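You operate a simulated robot arm through the tools that you are given. There is no shell and no other tool.

Carry out the task below with a simulated robot arm. There is one attempt and no reset: what you move stays moved.

## Task
Swap the empty polish jar for the spare with the earlier date and run the disc inside on wipe.
Fine: empty jar on the round mat, one whole run. Set down upright: polish jar, what you pick out.

The check looks at the end state, three seconds after you hand in, the way a careful person would. Anything else that was tipped, shoved, dropped, spilled or broken makes it a failure.

## Robot
A 6-joint arm with a two-finger parallel gripper, fixed in place. Base frame: the origin is at the foot of the arm, x ahead of it, y to its left, z up; the work surface is at about z = 86. Lengths are in cm, angles in degrees, forces in N, time in s.
With the tool pointing down near the work surface it reaches from about 36 to 76 cm from the base axis. Its first joint turns from -66.0 to 66.0 degrees. Payload 2.45 kg.
The tool frame sits at the grasp point between the pads (the TCP): z along the fingers, y along the line on which they close. The tips reach 2.4 cm beyond it. Largest opening 6.8 cm; finger width 1.7, thickness 1; the body of the gripper, 4 by 7 cm, starts 4.1 cm behind the TCP.
Orientation is that of the tool frame in the base frame, as a unit quaternion [w, x, y, z]. With the fingers straight down and closing along the base's y, the tool's x points along the base's -x, its y along +y and its z along -z.

## Interface
- The arm moves only by the tool send_rows. Its argument "plan" is a list of rows, each an object (a shift or turn left out is 0, a gripper value left out holds the last) with "offset": the shift along the tool's x, y, z in units of 25 mm (1.0 is 25 mm), a list of three; "turn": the turn, a rotation vector about the tool's x, y, z in units of 4 degrees (1.0 is 4 degrees), a list of three; "claw": the gripper command, from -1 (shut) to 1 (fully open), values between in proportion. In form: [{"offset": [x, y, z], "turn": [ax, ay, az], "claw": claw}, ...]. A call has 1 to 20 rows; each row shifts and turns the commanded pose from where the row before left it, along the tool's axes as they then stand. A call with a number of a shift or a turn outside -1 to 1 is refused whole. Rows are played at 5 a second. More than 5 cm and 8.6 degrees between two rows, or a gripper value outside its range, and nothing of the call is played. A pose out of reach is approached as far as the arm can. The call stops where the force on the tool passes 40 N (or 10 N more than at its start, if that is more) or the arm is blocked; 0.2 s more then pass. Each finger travels about 10.8 cm/s and halts on what it meets, pressing with about 21 N; the grip force reading is that of the motor and also rises with nothing between the fingers. The clock runs only during rows and for 0.2 s after the last one: add rows that do not move to give the fingers time. The reply holds the time, the measured pose of the TCP, the force on the tool along the base axes, the opening and the grip force, in the units named above and with some noise, with the torque about the TCP (base axes, N m) and any sound that the robot's microphone picked up, and new pictures: "pictures" is both (left out), scene, wrist or none.
- Cameras (640 x 400 px; columns grow to the right, rows downward): "scene" is fixed at [17.79, 42.94, 145.69]; the picture's right is [-0.61, -0.79, 0.00], its down [-0.50, 0.38, -0.77] and it looks along [0.61, -0.47, -0.63] (base axes); focal length 310 px, centre (320, 200). "wrist" rides on the gripper at [8.4, 1.1, -7.5] in the tool frame; the picture's right is [-0.13, 0.99, 0.00], its down [-0.60, -0.08, -0.79] and it looks along [-0.79, -0.10, 0.61] (tool axes); focal length 251 px, centre (320, 200). There is no depth. A picture from a camera that has moved, and an enlarged one, comes with that camera's place and axes in the base frame and with its lens.
- enlarge(camera, box): a new picture of the part [left, top, right, bottom] of that camera's present view, enlarged. It takes no simulated time.
- sign_off(): hands the job in; it is judged then, once.

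Places have to be worked out from the pictures, the camera data and where the tool is seen. Open the gripper and draw the arm clear of the work before you hand the job in, unless the task says otherwise.

The tools are called after "Request:" by a JSON object that holds its "method" and its "body". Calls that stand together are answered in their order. send_rows: Moves the arm, as the interface text tells. Its arguments: {"type":"object","properties":{"plan":{"type":"array"},"pictures":{"type":"string","enum":["both","scene","wrist","none"]}},"required":["plan"]} The other tools are called the same way: enlarge (camera, box) takes an enlarged picture of a part of a camera's view; sign_off () hands the job in.

At the start:

```text
clock: 0.0
tcp_pos: [50.23, -0.13, 121.45]
ee_rot: [0.0, 0.0, 1.0, 0.001]
ft_force: [-0.2, -0.1, 0.2]
ft_torque: [0.02, -0.02, -0.02]
opening: 6.79
finger_force: 0.1
```

scene: 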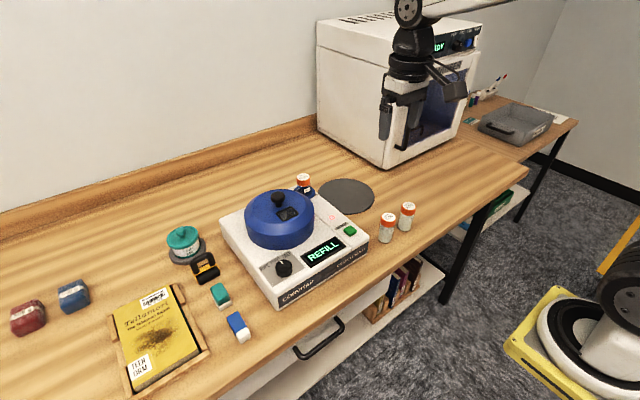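
wrist: 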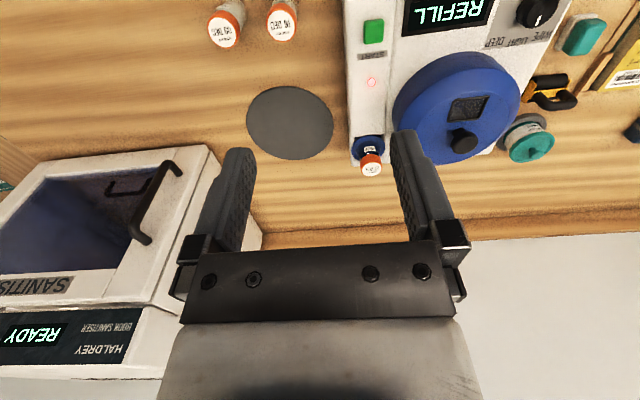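

I start by looking closely at the machine, the jars, and the dial in both views before any motion.

Request:
{"method": "enlarge", "body": {"camera": "scene", "box": [210, 160, 430, 310]}}

Request:
{"method": "enlarge", "body": {"camera": "wrist", "box": [190, 0, 350, 100]}}

Request:
{"method": "enlarge", "body": {"camera": "wrist", "box": [330, 0, 610, 180]}}

Request:
{"method": "enlarge", "body": {"camera": "scene", "box": [370, 190, 430, 250]}}

```text
2.67 times, centred on (320, 235) of scene
camera zoom: at [17.79, 42.94, 145.69], right [-0.61, -0.79, 0.0], down [-0.5, 0.38, -0.77], along [0.61, -0.47, -0.63], focal length 827 px, centre (320, 107)
```

zoom: 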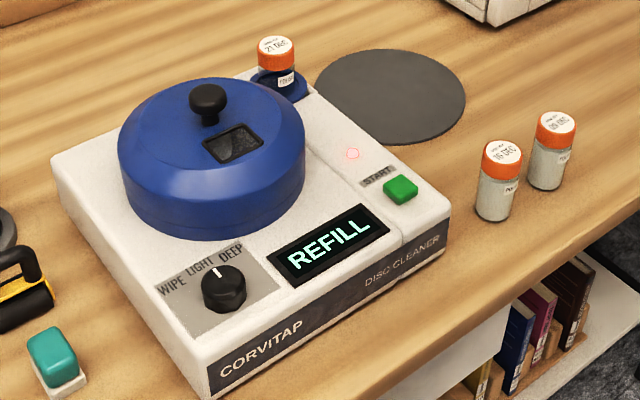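

```text
4.00 times, centred on (270, 50) of wrist
camera zoom: at [41.99, 1.16, 128.89], right [0.13, 0.99, 0.0], down [0.6, -0.08, 0.79], along [0.79, -0.1, -0.61], focal length 1006 px, centre (520, 800)
```

zoom: 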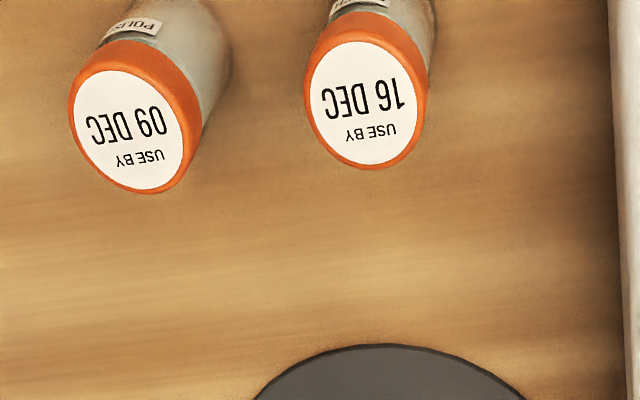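

```text
2.22 times, centred on (470, 90) of wrist
camera zoom: at [41.99, 1.16, 128.89], right [0.13, 0.99, 0.0], down [0.6, -0.08, 0.79], along [0.79, -0.1, -0.61], focal length 559 px, centre (-13, 444)
```

zoom: 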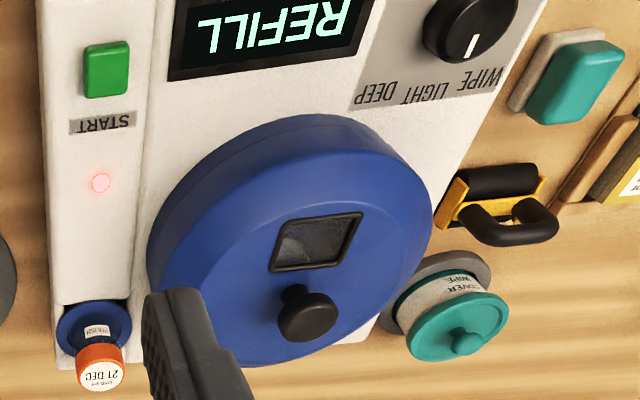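

```text
6.67 times, centred on (400, 220) of scene
camera zoom: at [17.79, 42.94, 145.69], right [-0.61, -0.79, 0.0], down [-0.5, 0.38, -0.77], along [0.61, -0.47, -0.63], focal length 2066 px, centre (-213, 67)
```

zoom: 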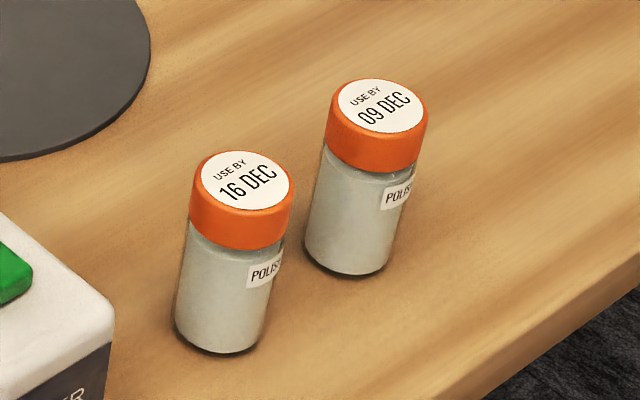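

Reading the labels: the two spares are 16 DEC (about x 52, y −5) and 09 DEC (about x 52, y −12), so 09 DEC is the earlier one. The empty jar (21 DEC) sits in the machine's socket near (73, 6, top ~99), and START is near (54, 6, 95). The dial near (54, 24) seems to point at LIGHT. I move above and just short of the socketed jar to get a closer view.

Request:
{"method": "send_rows", "body": {"plan": [{"offset": [-1, 0.3, 0.4], "claw": 1}, {"offset": [-1, 0.3, 0.4]}, {"offset": [-1, 0.3, 0.4]}, {"offset": [-1, 0.3, 0.4]}, {"offset": [-1, 0.3, 0.4]}, {"offset": [-1, 0.3, 0.4]}, {"offset": [-1, 0.3, 0.4]}, {"offset": [-1, 0.3, 0.4]}, {"offset": [0, 0, 0]}], "pictures": "both"}}

```text
clock: 2.0
tcp_pos: [70.65, 6.13, 113.42]
ee_rot: [0.0, 0.0, 1.0, 0.0]
ft_force: [-0.7, -0.3, -0.6]
ft_torque: [-0.01, -0.03, -0.01]
opening: 6.8
finger_force: 0.0
camera wrist: at [62.27, 7.38, 120.89], right [0.13, 0.99, 0.0], down [0.6, -0.08, 0.79], along [0.79, -0.1, -0.61], focal length 251 px, centre (320, 200)
```

scene: 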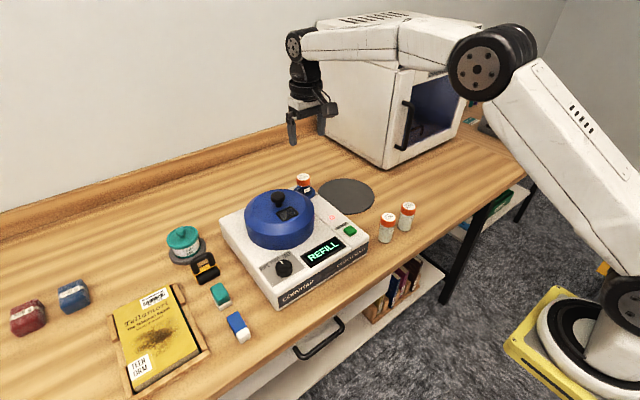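
wrist: 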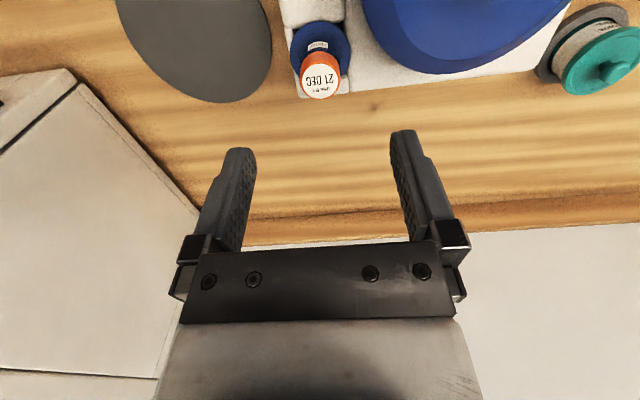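

The socketed jar is now directly ahead and below in the wrist view. I enlarge it to measure the socket, the cap and the clearance to the drum.

Request:
{"method": "enlarge", "body": {"camera": "wrist", "box": [260, 0, 420, 110]}}

Request:
{"method": "enlarge", "body": {"camera": "scene", "box": [270, 165, 350, 215]}}

Request:
{"method": "enlarge", "body": {"camera": "scene", "box": [245, 240, 325, 290]}}

```text
3.64 times, centred on (340, 55) of wrist
camera zoom: at [62.27, 7.38, 120.89], right [0.13, 0.99, 0.0], down [0.6, -0.08, 0.79], along [0.79, -0.1, -0.61], focal length 914 px, centre (247, 727)
```

zoom: 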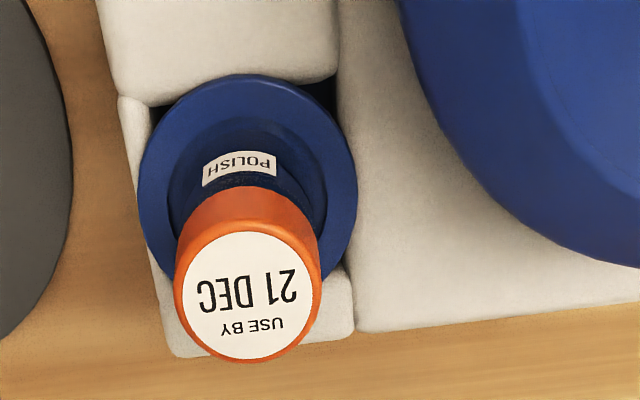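

```text
8.00 times, centred on (310, 190) of scene
camera zoom: at [17.79, 42.94, 145.69], right [-0.61, -0.79, 0.0], down [-0.5, 0.38, -0.77], along [0.61, -0.47, -0.63], focal length 2480 px, centre (400, 280)
```

zoom: 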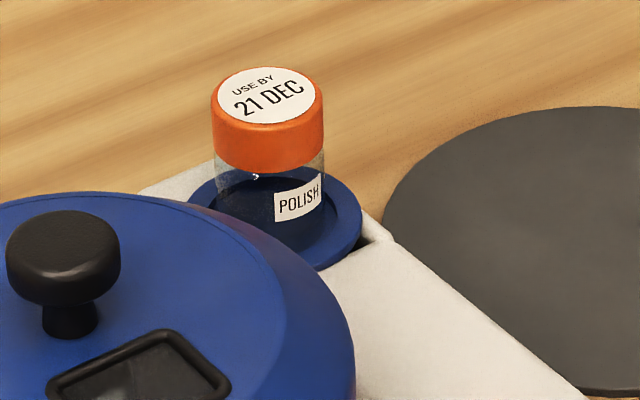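

```text
8.00 times, centred on (285, 265) of scene
camera zoom: at [17.79, 42.94, 145.69], right [-0.61, -0.79, 0.0], down [-0.5, 0.38, -0.77], along [0.61, -0.47, -0.63], focal length 2480 px, centre (600, -320)
```

zoom: 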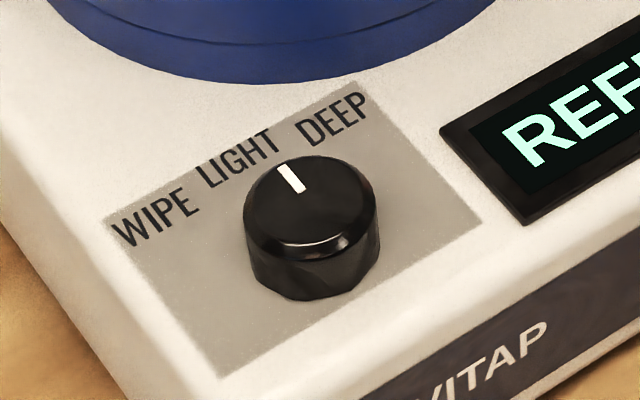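

The cap is about 3.5 cm across with its top near (73.4, 6.0, 99.2), and the blue cup's rim is near z 94.5. The drum edge lies about 5 cm off toward +y, so I narrow the opening to about 5.6 and stop short at z≈103 to check alignment.

Request:
{"method": "send_rows", "body": {"plan": [{"offset": [-0.55, 0, 0.6], "claw": 0.65}, {"offset": [-0.55, 0, 0.6]}, {"offset": [0, 0, 0.8]}, {"offset": [0, 0, 0.8]}, {"offset": [0, 0, 0.8]}, {"offset": [0, 0, 0.56]}, {"offset": [0, 0, 0]}, {"offset": [0, 0, 0]}], "pictures": "both"}}

```text
clock: 3.8
tcp_pos: [73.03, 6.11, 102.98]
ee_rot: [0.0, 0.0, 1.0, 0.0]
ft_force: [0.6, 0.9, 0.1]
ft_torque: [-0.02, -0.01, 0.0]
opening: 5.61
finger_force: 0.0
camera wrist: at [64.79, 7.24, 110.41], right [0.13, 0.99, 0.0], down [0.6, -0.08, 0.79], along [0.79, -0.1, -0.61], focal length 251 px, centre (320, 200)
```

scene: 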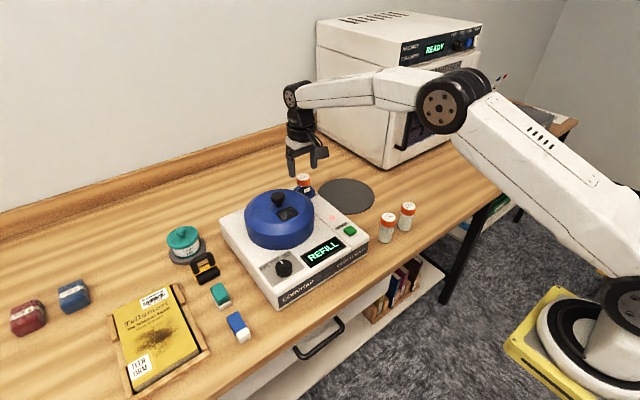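
wrist: 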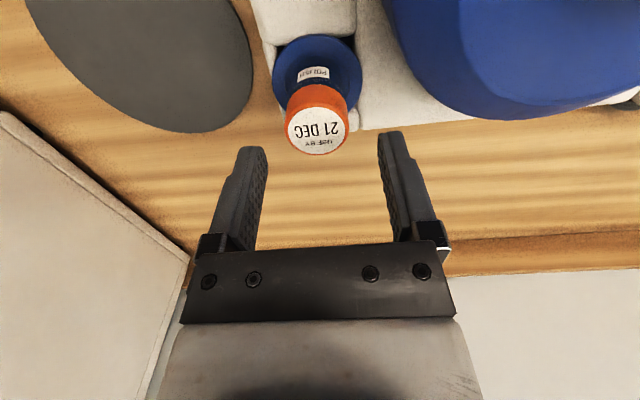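

The cap centre shows at column 317, row 131 while the tool axis projects to (320, 131), so the jar is aligned to within about 0.15 cm. I descend to z≈97.8 and close on the cap.

Request:
{"method": "send_rows", "body": {"plan": [{"offset": [0, -0.04, 0.5]}, {"offset": [0, 0, 0.5]}, {"offset": [0, 0, 0.5]}, {"offset": [0, 0, 0.3]}, {"offset": [0, 0, 0.26]}, {"offset": [0, 0, 0]}, {"offset": [0, 0, 0], "claw": -1}, {"offset": [0, 0, 0]}, {"offset": [0, 0, 0]}, {"offset": [0, 0, 0]}], "pictures": "both"}}

```text
clock: 6.0
tcp_pos: [72.94, 5.9, 97.81]
ee_rot: [0.0, 0.0, 1.0, 0.0]
ft_force: [-0.2, -0.2, 0.1]
ft_torque: [0.01, 0.01, 0.04]
opening: 3.61
finger_force: 20.4
camera wrist: at [64.73, 7.06, 105.31], right [0.13, 0.99, 0.0], down [0.6, -0.08, 0.79], along [0.79, -0.1, -0.61], focal length 251 px, centre (320, 200)
```

scene: 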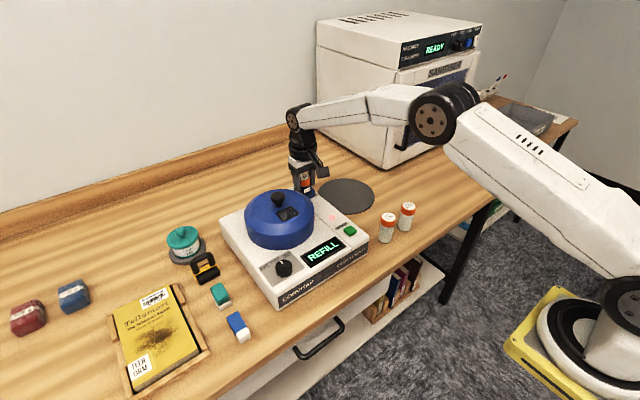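
wrist: 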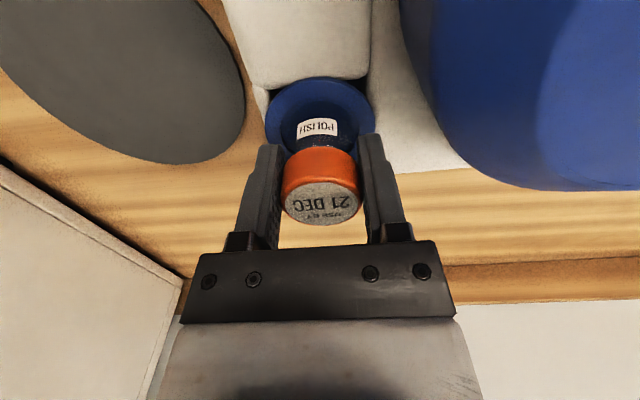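

The fingers stopped at 3.61 cm on the cap with 20 N, so it is gripped. I lift straight up slowly at first and watch the force to see that the jar comes out freely.

Request:
{"method": "send_rows", "body": {"plan": [{"offset": [0, 0, -0.2]}, {"offset": [0, 0, -0.2]}, {"offset": [0, 0, -0.3]}, {"offset": [0, 0, -0.3]}, {"offset": [0, 0, 0]}], "pictures": "both"}}

```text
clock: 7.2
tcp_pos: [73.08, 5.96, 100.5]
ee_rot: [0.0, 0.0, 1.0, 0.001]
ft_force: [0.3, 0.2, -1.1]
ft_torque: [-0.04, 0.0, 0.01]
opening: 3.65
finger_force: 21.1
camera wrist: at [64.73, 7.12, 107.92], right [0.13, 0.99, 0.0], down [0.6, -0.08, 0.79], along [0.79, -0.1, -0.61], focal length 251 px, centre (320, 200)
```

scene: 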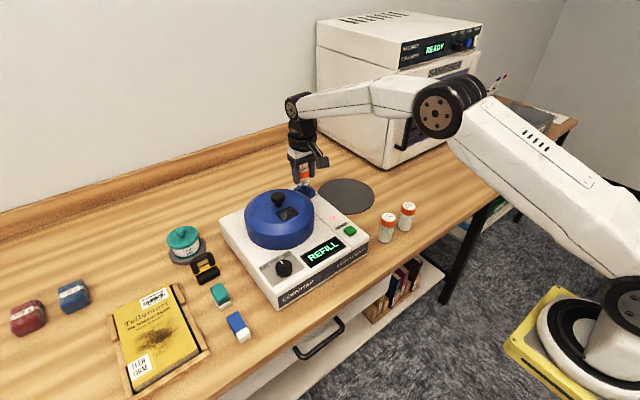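
wrist: 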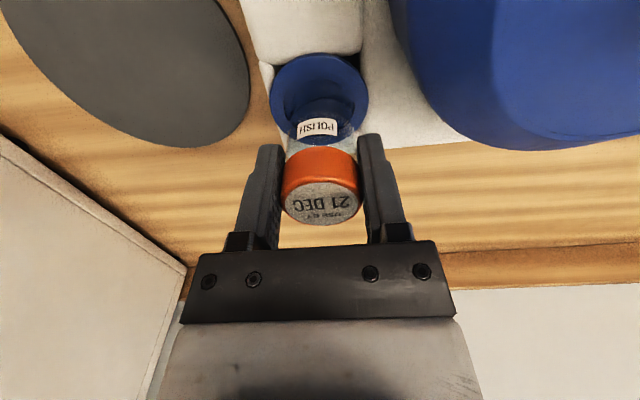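

The jar is rising with the gripper at only about 1 N of load. I keep lifting until it is well clear of the cup.

Request:
{"method": "send_rows", "body": {"plan": [{"offset": [0, 0, -0.5]}, {"offset": [0, 0, -0.7]}, {"offset": [0, 0, -0.7]}, {"offset": [0, 0, -0.7]}, {"offset": [0, 0, -0.6]}, {"offset": [0, 0, 0]}], "pictures": "both"}}

```text
clock: 8.6
tcp_pos: [72.95, 5.88, 108.45]
ee_rot: [0.0, 0.0, 1.0, 0.0]
ft_force: [0.6, 0.0, -1.2]
ft_torque: [0.03, 0.02, -0.06]
opening: 3.61
finger_force: 21.1
camera wrist: at [64.65, 7.02, 115.92], right [0.13, 0.99, 0.0], down [0.6, -0.08, 0.79], along [0.79, -0.1, -0.61], focal length 251 px, centre (320, 200)
```

scene: 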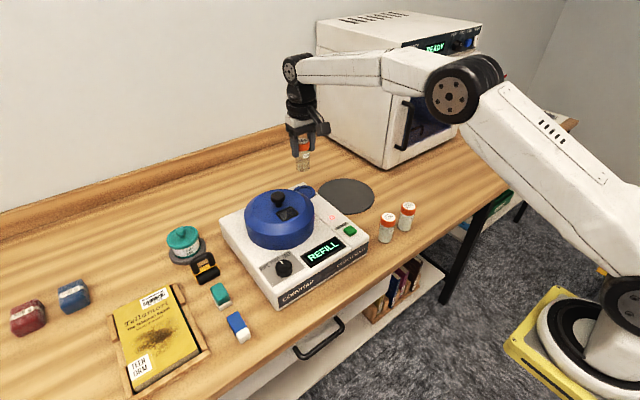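
wrist: 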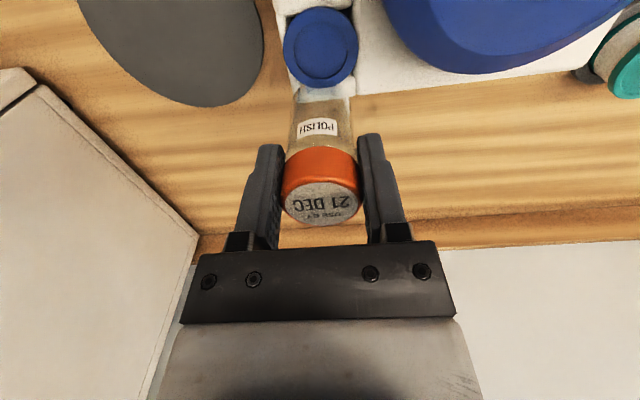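

The jar is out. I enlarge to measure the jar's bottom relative to the tool, the cup's seat, and the mat.

Request:
{"method": "enlarge", "body": {"camera": "wrist", "box": [240, 0, 400, 100]}}

Request:
{"method": "enlarge", "body": {"camera": "scene", "box": [265, 115, 385, 215]}}

Request:
{"method": "enlarge", "body": {"camera": "wrist", "box": [70, 0, 390, 230]}}

```text
4.00 times, centred on (320, 50) of wrist
camera zoom: at [64.65, 7.02, 115.92], right [0.13, 0.99, 0.0], down [0.6, -0.08, 0.79], along [0.79, -0.1, -0.61], focal length 1006 px, centre (320, 800)
```

zoom: 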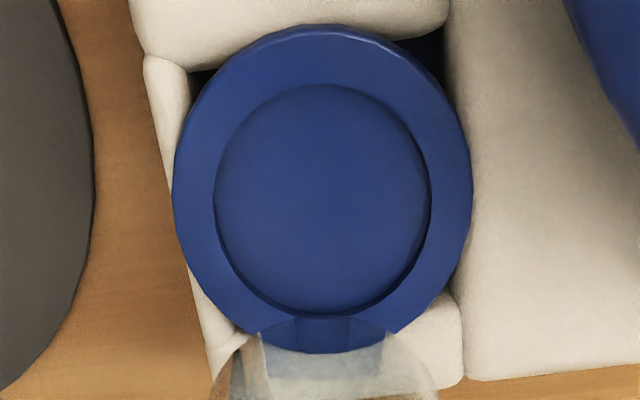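

```text
4.00 times, centred on (325, 165) of scene
camera zoom: at [17.79, 42.94, 145.69], right [-0.61, -0.79, 0.0], down [-0.5, 0.38, -0.77], along [0.61, -0.47, -0.63], focal length 1240 px, centre (300, 340)
```

zoom: 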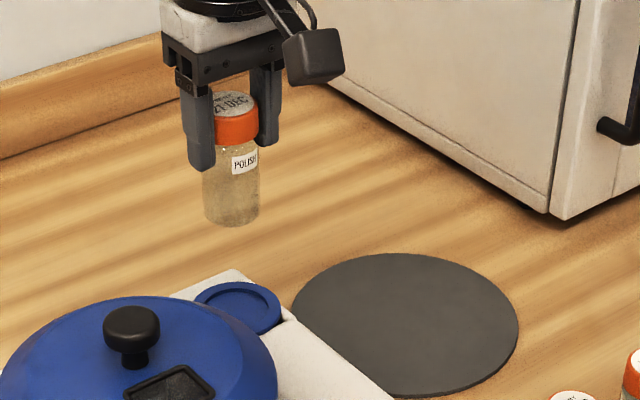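

```text
1.74 times, centred on (230, 115) of wrist
camera zoom: at [64.65, 7.02, 115.92], right [0.13, 0.99, 0.0], down [0.6, -0.08, 0.79], along [0.79, -0.1, -0.61], focal length 437 px, centre (476, 348)
```

zoom: 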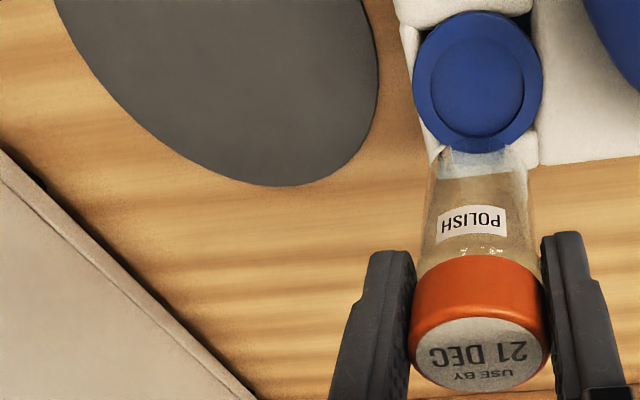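

Now I compare the cup with and without the jar, since its floor looks shallower than the depth the jar sat at.

Request:
{"method": "enlarge", "body": {"camera": "scene", "box": [270, 165, 350, 215]}}

Request:
{"method": "enlarge", "body": {"camera": "scene", "box": [300, 210, 370, 260]}}

```text
8.00 times, centred on (310, 190) of scene
camera zoom: at [17.79, 42.94, 145.69], right [-0.61, -0.79, 0.0], down [-0.5, 0.38, -0.77], along [0.61, -0.47, -0.63], focal length 2480 px, centre (400, 280)
```

zoom: 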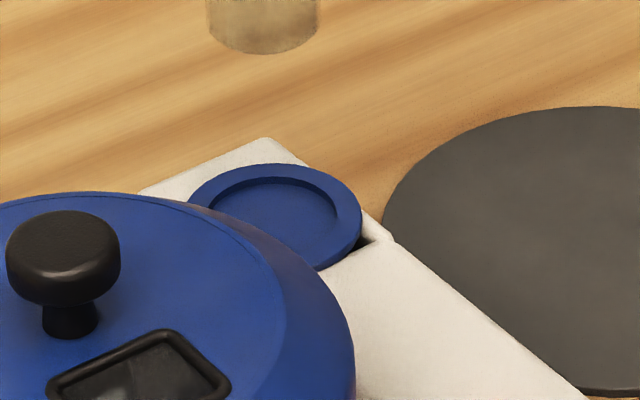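

```text
8.00 times, centred on (335, 235) of scene
camera zoom: at [17.79, 42.94, 145.69], right [-0.61, -0.79, 0.0], down [-0.5, 0.38, -0.77], along [0.61, -0.47, -0.63], focal length 2480 px, centre (200, -80)
```

zoom: 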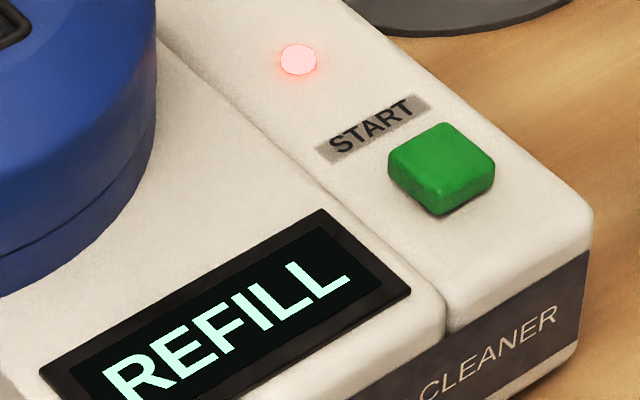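

The cup's floor now shows only about 0.5 cm below its rim, yet the jar's bottom (6.4 cm below the TCP) was seated at z≈91.4. The floor probably rises on a spring, so the new jar may need pressing down. First I carry the empty jar over the mat, whose centre is near (71.9, −9).

Request:
{"method": "send_rows", "body": {"plan": [{"offset": [0.05, -0.4, 0]}, {"offset": [0.05, -0.7, 0]}, {"offset": [0.08, -0.8, 0]}, {"offset": [0.08, -0.8, 0]}, {"offset": [0.08, -0.8, 0]}, {"offset": [0.08, -0.8, 0]}, {"offset": [0.06, -0.8, 0]}, {"offset": [0.05, -0.6, 0]}, {"offset": [0.05, -0.26, 0]}, {"offset": [0, 0, 0.6]}, {"offset": [0, 0, 0.9]}, {"offset": [0, 0, 0.9]}, {"offset": [0, 0, 0.9]}, {"offset": [0, 0, 0.9]}, {"offset": [0, 0, 0.6]}, {"offset": [0, 0, 0]}], "pictures": "both"}}

```text
clock: 12.0
tcp_pos: [71.56, -9.02, 96.29]
ee_rot: [0.0, -0.001, 1.0, 0.0]
ft_force: [-0.5, -0.1, -0.2]
ft_torque: [0.05, 0.03, 0.01]
opening: 3.62
finger_force: 20.6
camera wrist: at [63.32, -7.89, 103.72], right [0.13, 0.99, 0.0], down [0.6, -0.08, 0.79], along [0.79, -0.1, -0.61], focal length 251 px, centre (320, 200)
```

scene: 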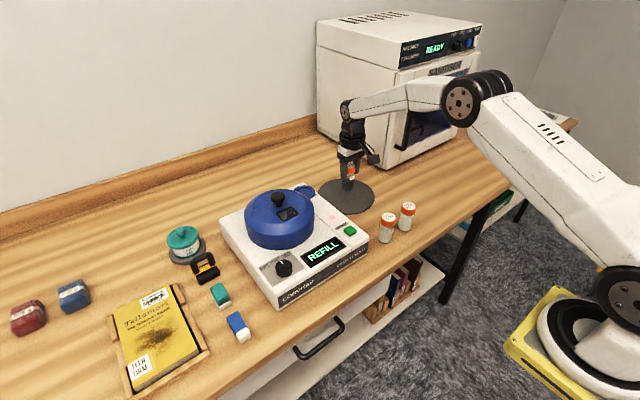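
wrist: 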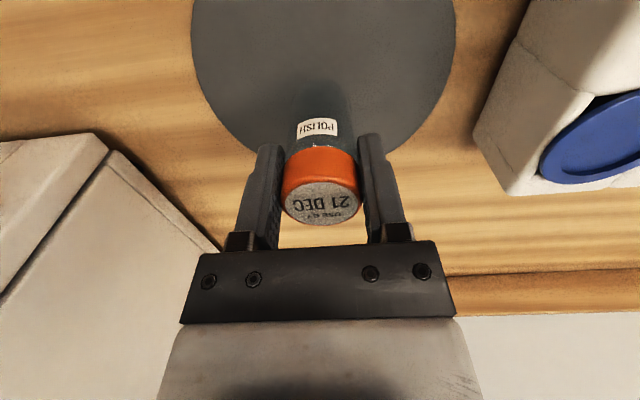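

The jar hangs about 3.5 cm above the middle of the mat. I lower 3 cm, then take small steps while watching the vertical force for contact.

Request:
{"method": "send_rows", "body": {"plan": [{"offset": [0, 0, 0.4]}, {"offset": [0, 0, 0.4]}, {"offset": [0, 0, 0.3]}, {"offset": [0, 0, 0.1]}, {"offset": [0, 0, 0.05]}, {"offset": [0, 0, 0]}], "pictures": "scene"}}

Request:
{"method": "enlarge", "body": {"camera": "scene", "box": [310, 150, 390, 215]}}

```text
clock: 13.4
tcp_pos: [71.61, -8.94, 93.29]
ee_rot: [0.0, -0.001, 1.0, 0.0]
ft_force: [0.1, 0.3, -0.5]
ft_torque: [0.01, -0.02, 0.03]
opening: 3.61
finger_force: 21.1
```

scene: 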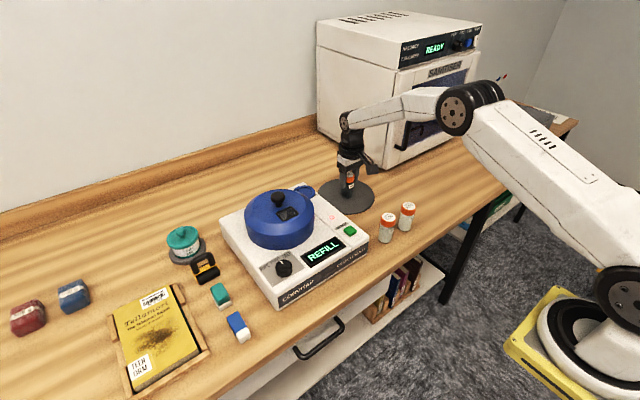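

```text
6.15 times, centred on (350, 182) of scene
camera zoom: at [17.79, 42.94, 145.69], right [-0.61, -0.79, 0.0], down [-0.5, 0.38, -0.77], along [0.61, -0.47, -0.63], focal length 1908 px, centre (135, 308)
```

zoom: 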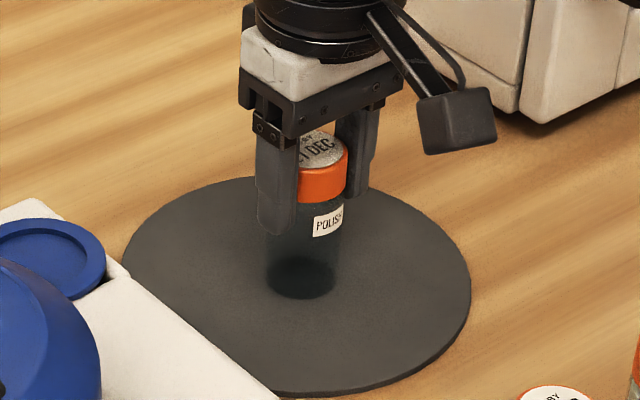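

The jar is just above the mat with no contact force yet. I continue in 1 mm steps.

Request:
{"method": "send_rows", "body": {"plan": [{"offset": [0, 0, 0.05]}, {"offset": [0, 0, 0.05]}, {"offset": [0, 0, 0.05]}, {"offset": [0, 0, 0]}], "pictures": "none"}}

```text
clock: 14.4
tcp_pos: [71.66, -9.07, 93.17]
ee_rot: [0.003, 0.0, 1.0, 0.0]
ft_force: [-3.6, 1.8, 19.7]
ft_torque: [0.31, -0.1, 0.02]
opening: 3.6
finger_force: 20.6
```

Contact at z≈93.15 with about 20 N. I back off about 2 mm to relieve the press, then open the fingers.

Request:
{"method": "send_rows", "body": {"plan": [{"offset": [0, 0, -0.05]}, {"offset": [0, 0, -0.04]}, {"offset": [0, 0, 0]}], "pictures": "none"}}

```text
clock: 15.2
tcp_pos: [71.54, -9.08, 93.0]
ee_rot: [0.0, 0.0, 1.0, 0.001]
ft_force: [5.5, 0.9, 6.1]
ft_torque: [0.09, -0.42, 0.0]
opening: 3.6
finger_force: 20.7
```

A little side load remains, so I relieve slightly more before opening.

Request:
{"method": "send_rows", "body": {"plan": [{"offset": [0, 0, -0.03]}, {"offset": [0, 0, 0]}], "pictures": "none"}}

```text
clock: 15.8
tcp_pos: [71.45, -9.03, 93.09]
ee_rot: [-0.003, 0.0, 1.0, 0.0]
ft_force: [-0.5, -0.8, -0.3]
ft_torque: [0.01, 0.02, 0.01]
opening: 3.58
finger_force: 21.2
```

The load is now near zero with the jar standing on or within a hair of the mat. I open the fingers slowly to full and rise straight up.

Request:
{"method": "send_rows", "body": {"plan": [{"offset": [0, 0, 0], "claw": 0.2}, {"offset": [0, 0, 0], "claw": 0.6}, {"offset": [0, 0, 0], "claw": 0.8}, {"offset": [0, 0, 0]}, {"offset": [0, 0, -0.3]}, {"offset": [0, 0, -0.5]}, {"offset": [0, 0, -0.8]}, {"offset": [0, 0, -0.8]}, {"offset": [0, 0, -0.8]}, {"offset": [0, 0, -0.8]}, {"offset": [0, 0, 0]}], "pictures": "both"}}

Request:
{"method": "enlarge", "body": {"camera": "scene", "box": [310, 150, 390, 215]}}

```text
clock: 18.2
tcp_pos: [71.48, -9.03, 103.27]
ee_rot: [0.0, 0.0, 1.0, 0.001]
ft_force: [0.5, 0.9, 0.5]
ft_torque: [0.0, -0.02, 0.02]
opening: 6.12
finger_force: 0.1
camera wrist: at [63.28, -7.83, 110.7], right [0.13, 0.99, 0.0], down [0.6, -0.08, 0.79], along [0.79, -0.1, -0.61], focal length 251 px, centre (320, 200)
```

scene: 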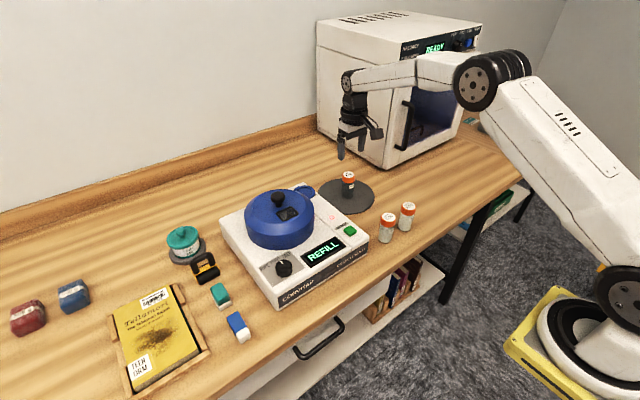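
wrist: 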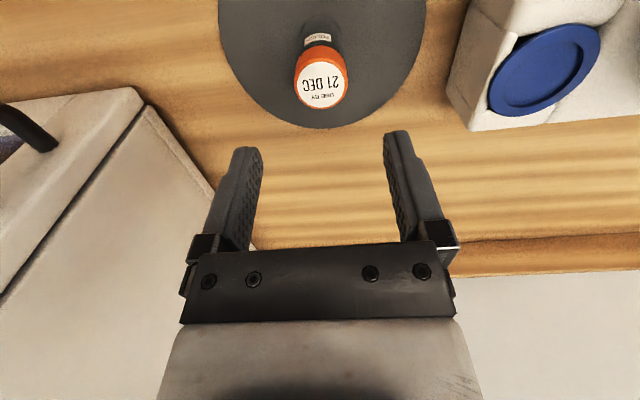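

```text
6.15 times, centred on (350, 182) of scene
camera zoom: at [17.79, 42.94, 145.69], right [-0.61, -0.79, 0.0], down [-0.5, 0.38, -0.77], along [0.61, -0.47, -0.63], focal length 1908 px, centre (135, 308)
```

zoom: 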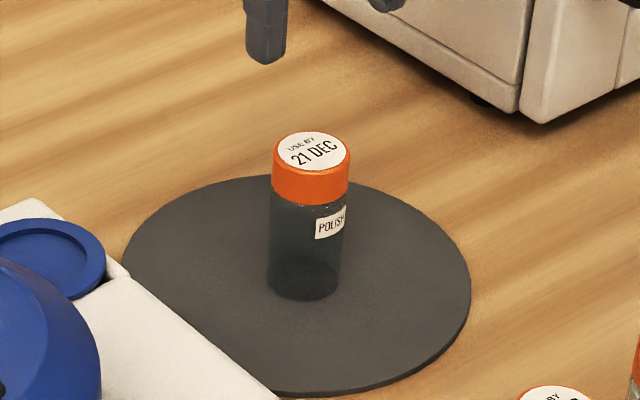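

The empty jar stands upright on the mat. Next I move at this height to above the 09 DEC spare, near (52.3, −12.2), and check alignment there.

Request:
{"method": "send_rows", "body": {"plan": [{"offset": [0.5, -0.08, -0.2]}, {"offset": [0.8, -0.13, 0]}, {"offset": [0.8, -0.13, 0]}, {"offset": [0.8, -0.13, 0]}, {"offset": [0.8, -0.13, 0]}, {"offset": [0.8, -0.13, 0]}, {"offset": [0.8, -0.13, 0]}, {"offset": [0.8, -0.13, 0]}, {"offset": [0.8, -0.13, 0]}, {"offset": [0.5, -0.08, 0]}, {"offset": [0.3, -0.06, 0]}, {"offset": [0, 0, 0]}], "pictures": "both"}}

Request:
{"method": "enlarge", "body": {"camera": "wrist", "box": [240, 50, 480, 200]}}

```text
clock: 20.8
tcp_pos: [52.28, -12.18, 103.69]
ee_rot: [0.0, 0.0, 1.0, 0.0]
ft_force: [0.1, -0.1, 0.2]
ft_torque: [0.02, 0.0, 0.03]
opening: 6.14
finger_force: 0.0
camera wrist: at [44.05, -11.0, 111.23], right [0.13, 0.99, 0.0], down [0.6, -0.08, 0.79], along [0.79, -0.1, -0.61], focal length 251 px, centre (320, 200)
```

scene: 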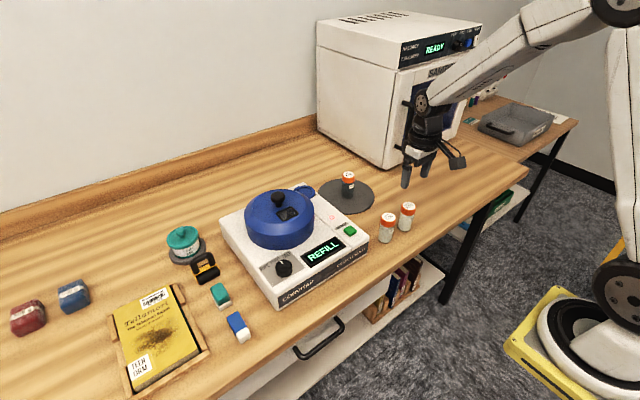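
wrist: 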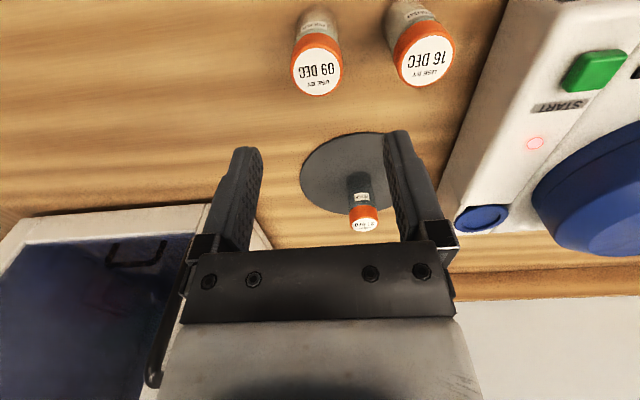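

```text
2.67 times, centred on (360, 125) of wrist
camera zoom: at [44.05, -11.0, 111.23], right [0.13, 0.99, 0.0], down [0.6, -0.08, 0.79], along [0.79, -0.1, -0.61], focal length 670 px, centre (213, 400)
```

zoom: 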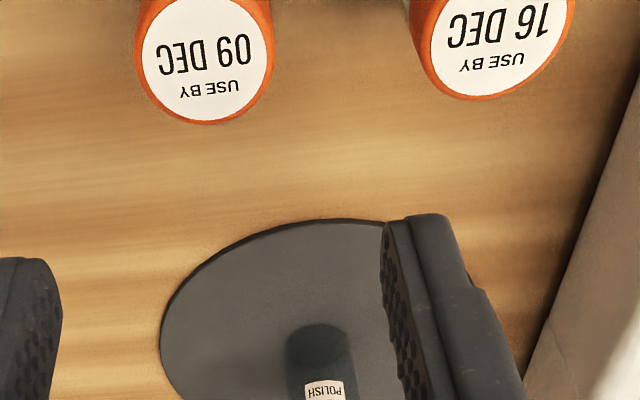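

The 09 DEC cap is at about (52.15, −12.3, 94) and the 16 DEC jar is 7 cm away at y≈−5.2, so an opening of about 5.4 keeps clear of it. I correct by a few millimetres and descend to z≈97.5 for a check.

Request:
{"method": "send_rows", "body": {"plan": [{"offset": [0.1, -0.06, 0.3], "claw": 0.59}, {"offset": [0, 0, 0.7]}, {"offset": [0, 0, 0.7]}, {"offset": [0, 0, 0.5]}, {"offset": [0, 0, 0.28]}, {"offset": [0, 0, 0]}, {"offset": [0, 0, 0]}], "pictures": "both"}}

Request:
{"method": "enlarge", "body": {"camera": "wrist", "box": [200, 60, 440, 210]}}

```text
clock: 22.4
tcp_pos: [52.15, -12.29, 97.56]
ee_rot: [0.001, 0.001, 1.0, 0.0]
ft_force: [0.2, 0.3, -0.5]
ft_torque: [-0.03, 0.01, 0.04]
opening: 5.42
finger_force: 0.1
camera wrist: at [43.82, -11.08, 104.96], right [0.13, 0.99, 0.0], down [0.6, -0.08, 0.79], along [0.79, -0.1, -0.61], focal length 251 px, centre (320, 200)
```

scene: 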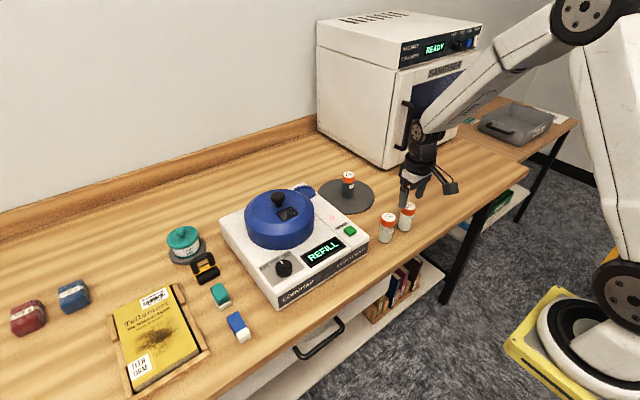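
wrist: 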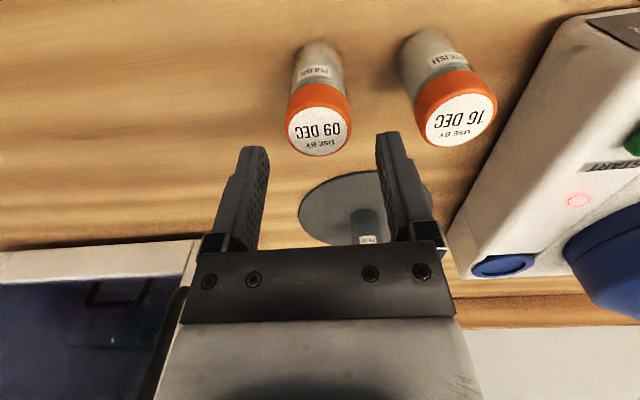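

```text
2.67 times, centred on (320, 135) of wrist
camera zoom: at [43.82, -11.08, 104.96], right [0.13, 0.99, 0.0], down [0.6, -0.08, 0.79], along [0.79, -0.1, -0.61], focal length 670 px, centre (320, 373)
```

zoom: 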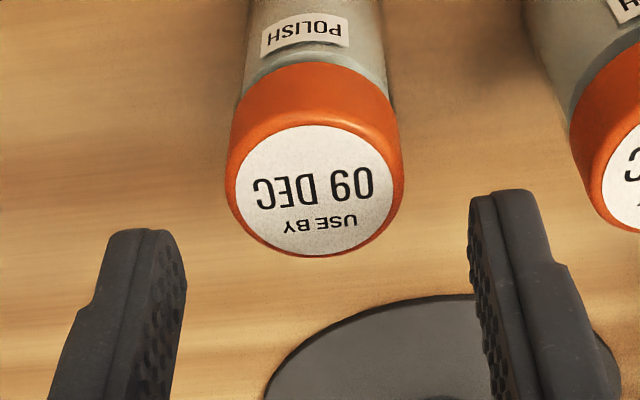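

The label reads 09 DEC and the cap is centred between the fingers. I descend to z≈92.8, the same grip height on the cap as before, and close.

Request:
{"method": "send_rows", "body": {"plan": [{"offset": [0.04, 0, 0.5]}, {"offset": [0, 0, 0.5]}, {"offset": [0, 0, 0.5]}, {"offset": [0, 0, 0.25]}, {"offset": [0, 0, 0.15]}, {"offset": [0, 0, 0]}, {"offset": [0, 0, 0], "claw": -1}, {"offset": [0, 0, 0]}, {"offset": [0, 0, 0]}, {"offset": [0, 0, 0]}], "pictures": "both"}}

```text
clock: 24.6
tcp_pos: [52.06, -12.42, 92.58]
ee_rot: [0.001, 0.0, 1.0, 0.0]
ft_force: [0.7, -0.7, 0.1]
ft_torque: [0.0, -0.04, -0.02]
opening: 3.61
finger_force: 20.8
camera wrist: at [43.79, -11.17, 100.13], right [0.13, 0.99, 0.0], down [0.6, -0.08, 0.79], along [0.79, -0.1, -0.61], focal length 251 px, centre (320, 200)
```

scene: 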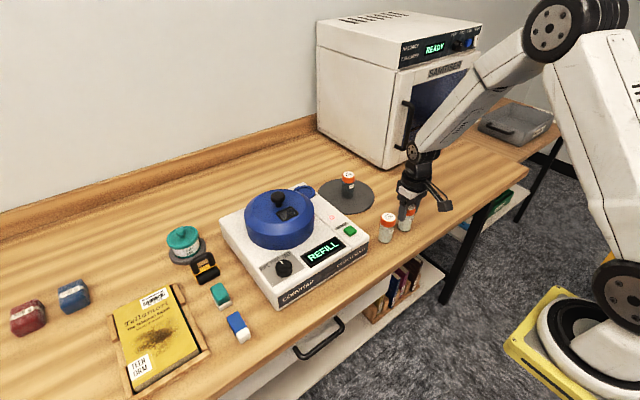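
wrist: 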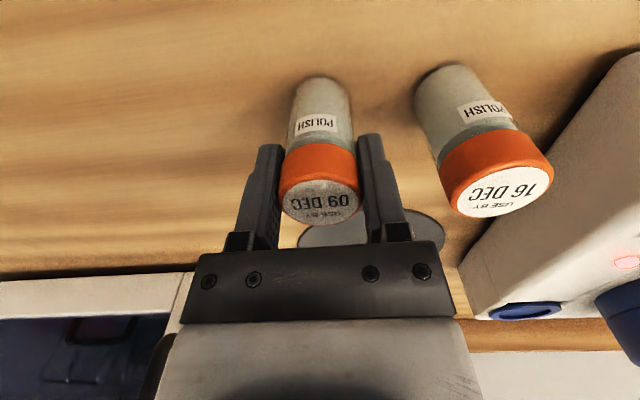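

Gripped at 3.61 cm with 20.8 N; the jar bottom is about 6.65 cm below the TCP. I lift it straight up to z≈107 and look at how it hangs.

Request:
{"method": "send_rows", "body": {"plan": [{"offset": [0, 0, -0.2]}, {"offset": [0, 0, -0.4]}, {"offset": [0, 0, -0.8]}, {"offset": [0, 0, -0.9]}, {"offset": [0, 0, -0.9]}, {"offset": [0, 0, -0.9]}, {"offset": [0, 0, -0.9]}, {"offset": [0, 0, -0.76]}, {"offset": [0, 0, 0]}], "pictures": "both"}}

```text
clock: 26.6
tcp_pos: [52.06, -12.33, 107.12]
ee_rot: [0.0, 0.0, 1.0, 0.0]
ft_force: [-0.3, -0.3, -1.2]
ft_torque: [0.01, 0.01, -0.02]
opening: 3.62
finger_force: 20.7
camera wrist: at [43.83, -11.1, 114.52], right [0.13, 0.99, 0.0], down [0.6, -0.08, 0.79], along [0.79, -0.1, -0.61], focal length 251 px, centre (320, 200)
```

scene: 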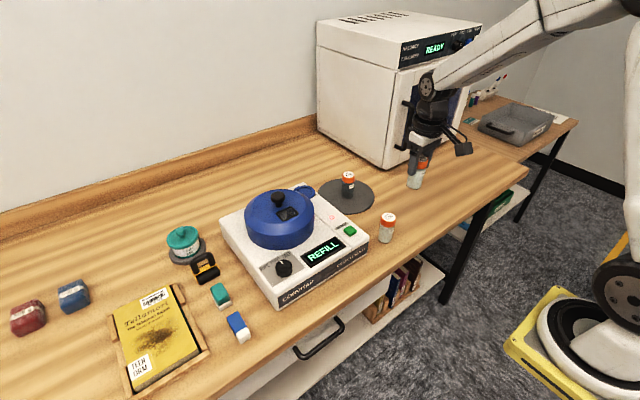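
wrist: 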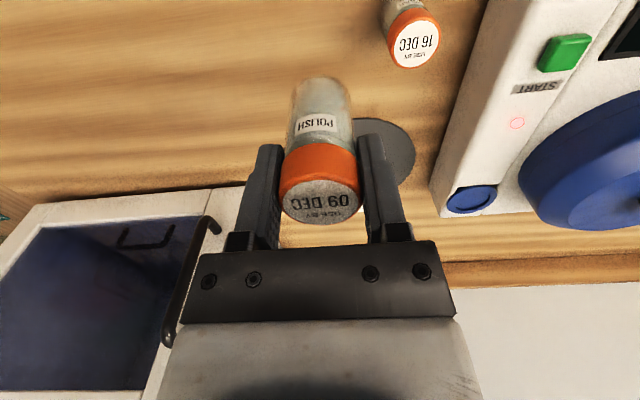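

The jar hangs straight. I carry it diagonally to above the socket, aiming for the pose where the old jar was gripped (about 73.15, 5.95).

Request:
{"method": "send_rows", "body": {"plan": [{"offset": [-0.5, 0.43, 0]}, {"offset": [-0.8, 0.7, 0]}, {"offset": [-0.85, 0.74, 0]}, {"offset": [-0.85, 0.74, 0]}, {"offset": [-0.85, 0.74, 0]}, {"offset": [-0.85, 0.74, 0]}, {"offset": [-0.85, 0.74, 0]}, {"offset": [-0.85, 0.74, 0]}, {"offset": [-0.85, 0.72, 0]}, {"offset": [-0.8, 0.65, 0]}, {"offset": [-0.37, 0.34, 0]}, {"offset": [0, 0, 0]}, {"offset": [0, 0, 0]}], "pictures": "both"}}

Request:
{"method": "enlarge", "body": {"camera": "wrist", "box": [240, 0, 400, 100]}}

Request:
{"method": "enlarge", "body": {"camera": "scene", "box": [265, 115, 385, 215]}}

```text
clock: 29.4
tcp_pos: [72.89, 5.79, 107.0]
ee_rot: [0.0, 0.0, 1.0, 0.001]
ft_force: [0.1, -0.9, -1.0]
ft_torque: [0.02, -0.02, 0.0]
opening: 3.65
finger_force: 20.8
camera wrist: at [64.6, 7.06, 114.44], right [0.13, 0.99, 0.0], down [0.6, -0.08, 0.79], along [0.79, -0.1, -0.61], focal length 251 px, centre (320, 200)
```

scene: 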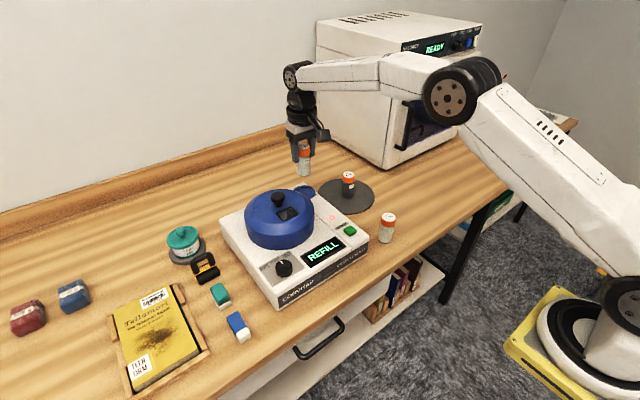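
wrist: 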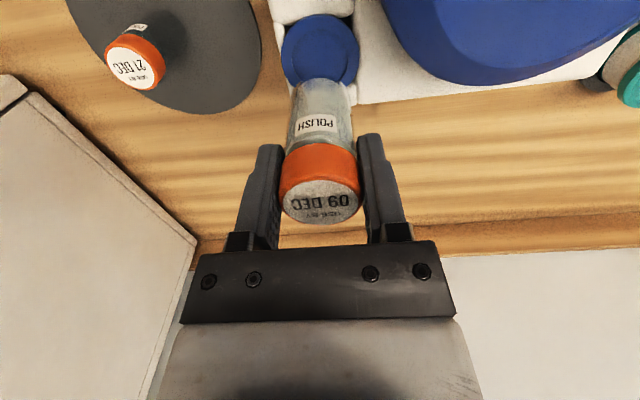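

```text
4.00 times, centred on (320, 50) of wrist
camera zoom: at [64.6, 7.06, 114.44], right [0.13, 0.99, 0.0], down [0.6, -0.08, 0.79], along [0.79, -0.1, -0.61], focal length 1006 px, centre (320, 800)
```

zoom: 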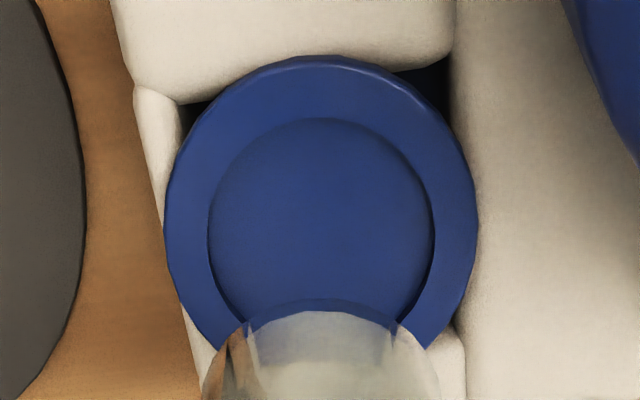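

```text
4.00 times, centred on (325, 165) of scene
camera zoom: at [17.79, 42.94, 145.69], right [-0.61, -0.79, 0.0], down [-0.5, 0.38, -0.77], along [0.61, -0.47, -0.63], focal length 1240 px, centre (300, 340)
```

zoom: 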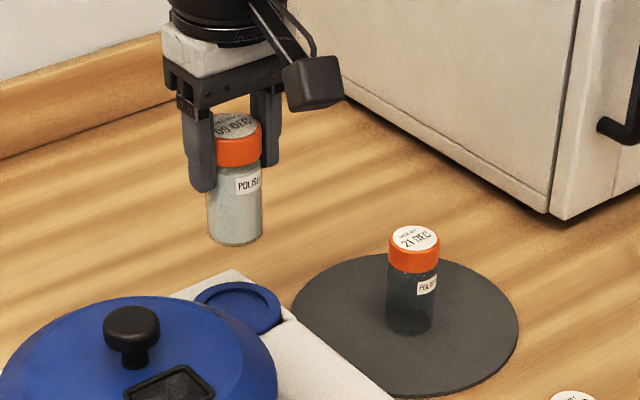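

The cup's centre lies on the tool axis to within about 0.15 cm, and the recess is roughly 0.4 cm wider than the jar all round. I lower until the jar bottom is just above the rim and check before inserting.

Request:
{"method": "send_rows", "body": {"plan": [{"offset": [-0.03, 0, 0.5]}, {"offset": [0, 0, 0.6]}, {"offset": [0, 0, 0.5]}, {"offset": [0, 0, 0.3]}, {"offset": [0, 0, 0.1]}, {"offset": [0, 0, 0]}], "pictures": "both"}}

Request:
{"method": "enlarge", "body": {"camera": "scene", "box": [270, 155, 350, 205]}}

Request:
{"method": "enlarge", "body": {"camera": "wrist", "box": [240, 20, 400, 120]}}

```text
clock: 30.8
tcp_pos: [73.11, 5.95, 102.21]
ee_rot: [0.0, 0.0, 1.0, 0.0]
ft_force: [-1.2, 0.6, -1.3]
ft_torque: [-0.01, -0.01, -0.01]
opening: 3.61
finger_force: 21.5
camera wrist: at [64.82, 7.05, 109.61], right [0.13, 0.99, 0.0], down [0.6, -0.08, 0.79], along [0.79, -0.1, -0.61], focal length 251 px, centre (320, 200)
```

scene: 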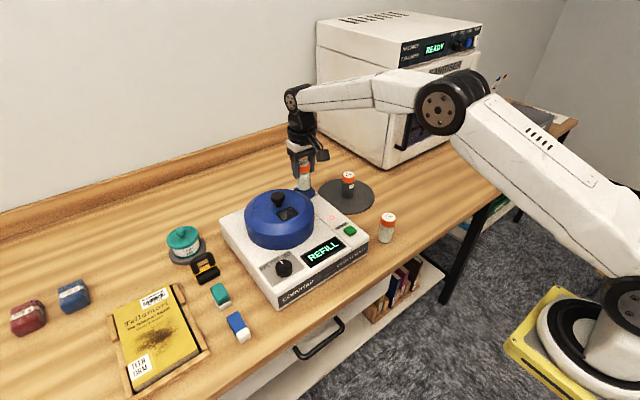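
wrist: 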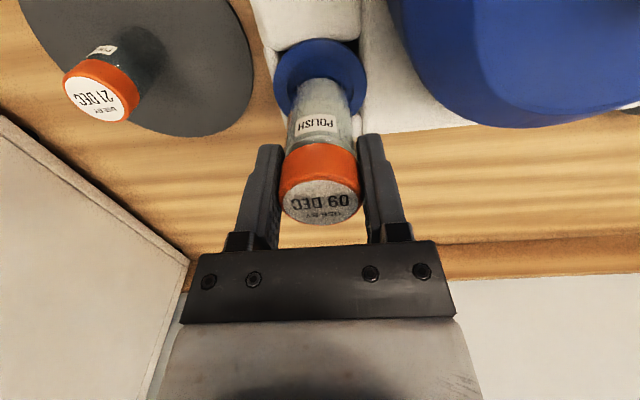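

```text
8.00 times, centred on (310, 180) of scene
camera zoom: at [17.79, 42.94, 145.69], right [-0.61, -0.79, 0.0], down [-0.5, 0.38, -0.77], along [0.61, -0.47, -0.63], focal length 2480 px, centre (400, 360)
```

zoom: 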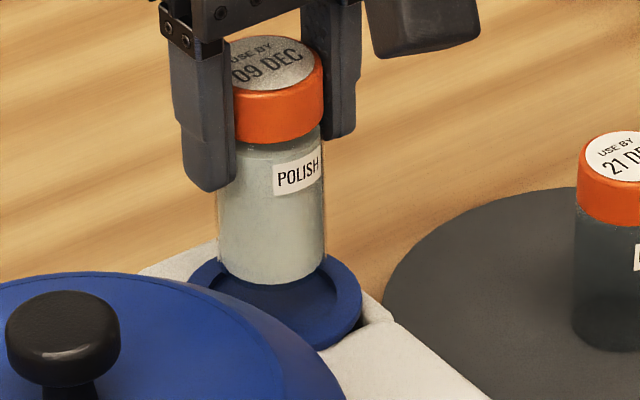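

```text
4.00 times, centred on (320, 70) of wrist
camera zoom: at [64.82, 7.05, 109.61], right [0.13, 0.99, 0.0], down [0.6, -0.08, 0.79], along [0.79, -0.1, -0.61], focal length 1006 px, centre (320, 720)
```

zoom: 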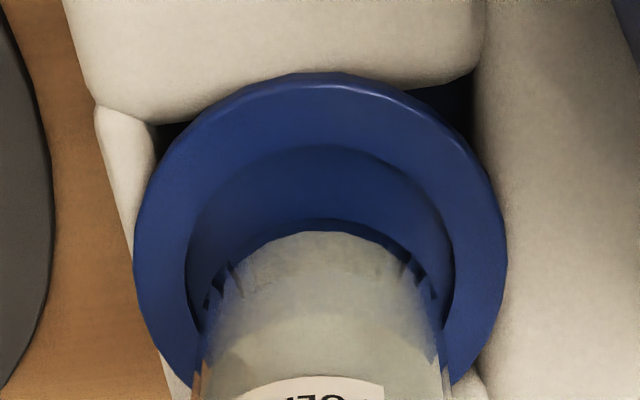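

The jar bottom hovers about 1 cm above the cup, centred over the recess. I lower in small steps and watch for contact with the floor.

Request:
{"method": "send_rows", "body": {"plan": [{"offset": [0, 0, 0.12]}, {"offset": [0, 0, 0.12]}, {"offset": [0, 0, 0.12]}, {"offset": [0, 0, 0.12]}, {"offset": [0, 0, 0]}], "pictures": "none"}}

```text
clock: 32.0
tcp_pos: [73.06, 5.97, 100.88]
ee_rot: [0.0, 0.0, 1.0, 0.0]
ft_force: [-0.6, 1.0, -1.5]
ft_torque: [-0.02, -0.03, -0.01]
opening: 3.62
finger_force: 20.9
```

Request:
{"method": "send_rows", "body": {"plan": [{"offset": [0, 0, 0.08]}, {"offset": [0, 0, 0.08]}, {"offset": [0, 0, 0.08]}, {"offset": [0, 0, 0]}], "pictures": "scene"}}

Request:
{"method": "enlarge", "body": {"camera": "scene", "box": [270, 155, 350, 205]}}

```text
clock: 33.0
tcp_pos: [73.08, 5.86, 100.25]
ee_rot: [0.0, 0.0, 1.0, 0.0]
ft_force: [0.1, -0.2, -0.5]
ft_torque: [0.02, 0.01, -0.01]
opening: 3.65
finger_force: 20.7
```

scene: 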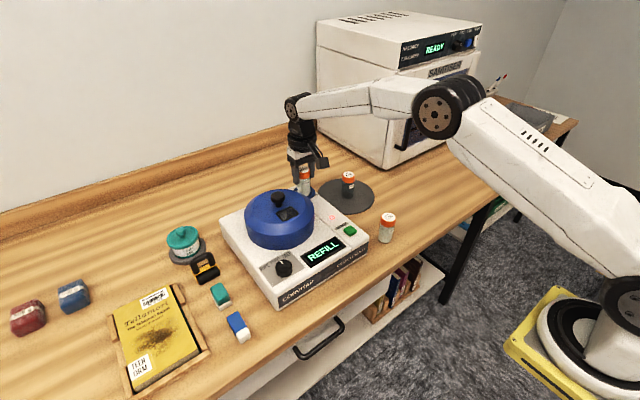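

```text
8.00 times, centred on (310, 180) of scene
camera zoom: at [17.79, 42.94, 145.69], right [-0.61, -0.79, 0.0], down [-0.5, 0.38, -0.77], along [0.61, -0.47, -0.63], focal length 2480 px, centre (400, 360)
```

zoom: 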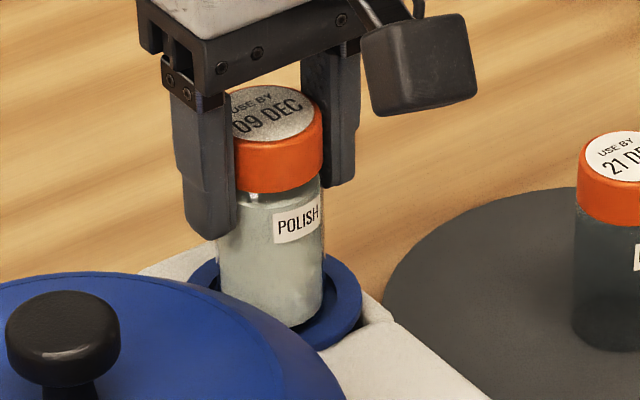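

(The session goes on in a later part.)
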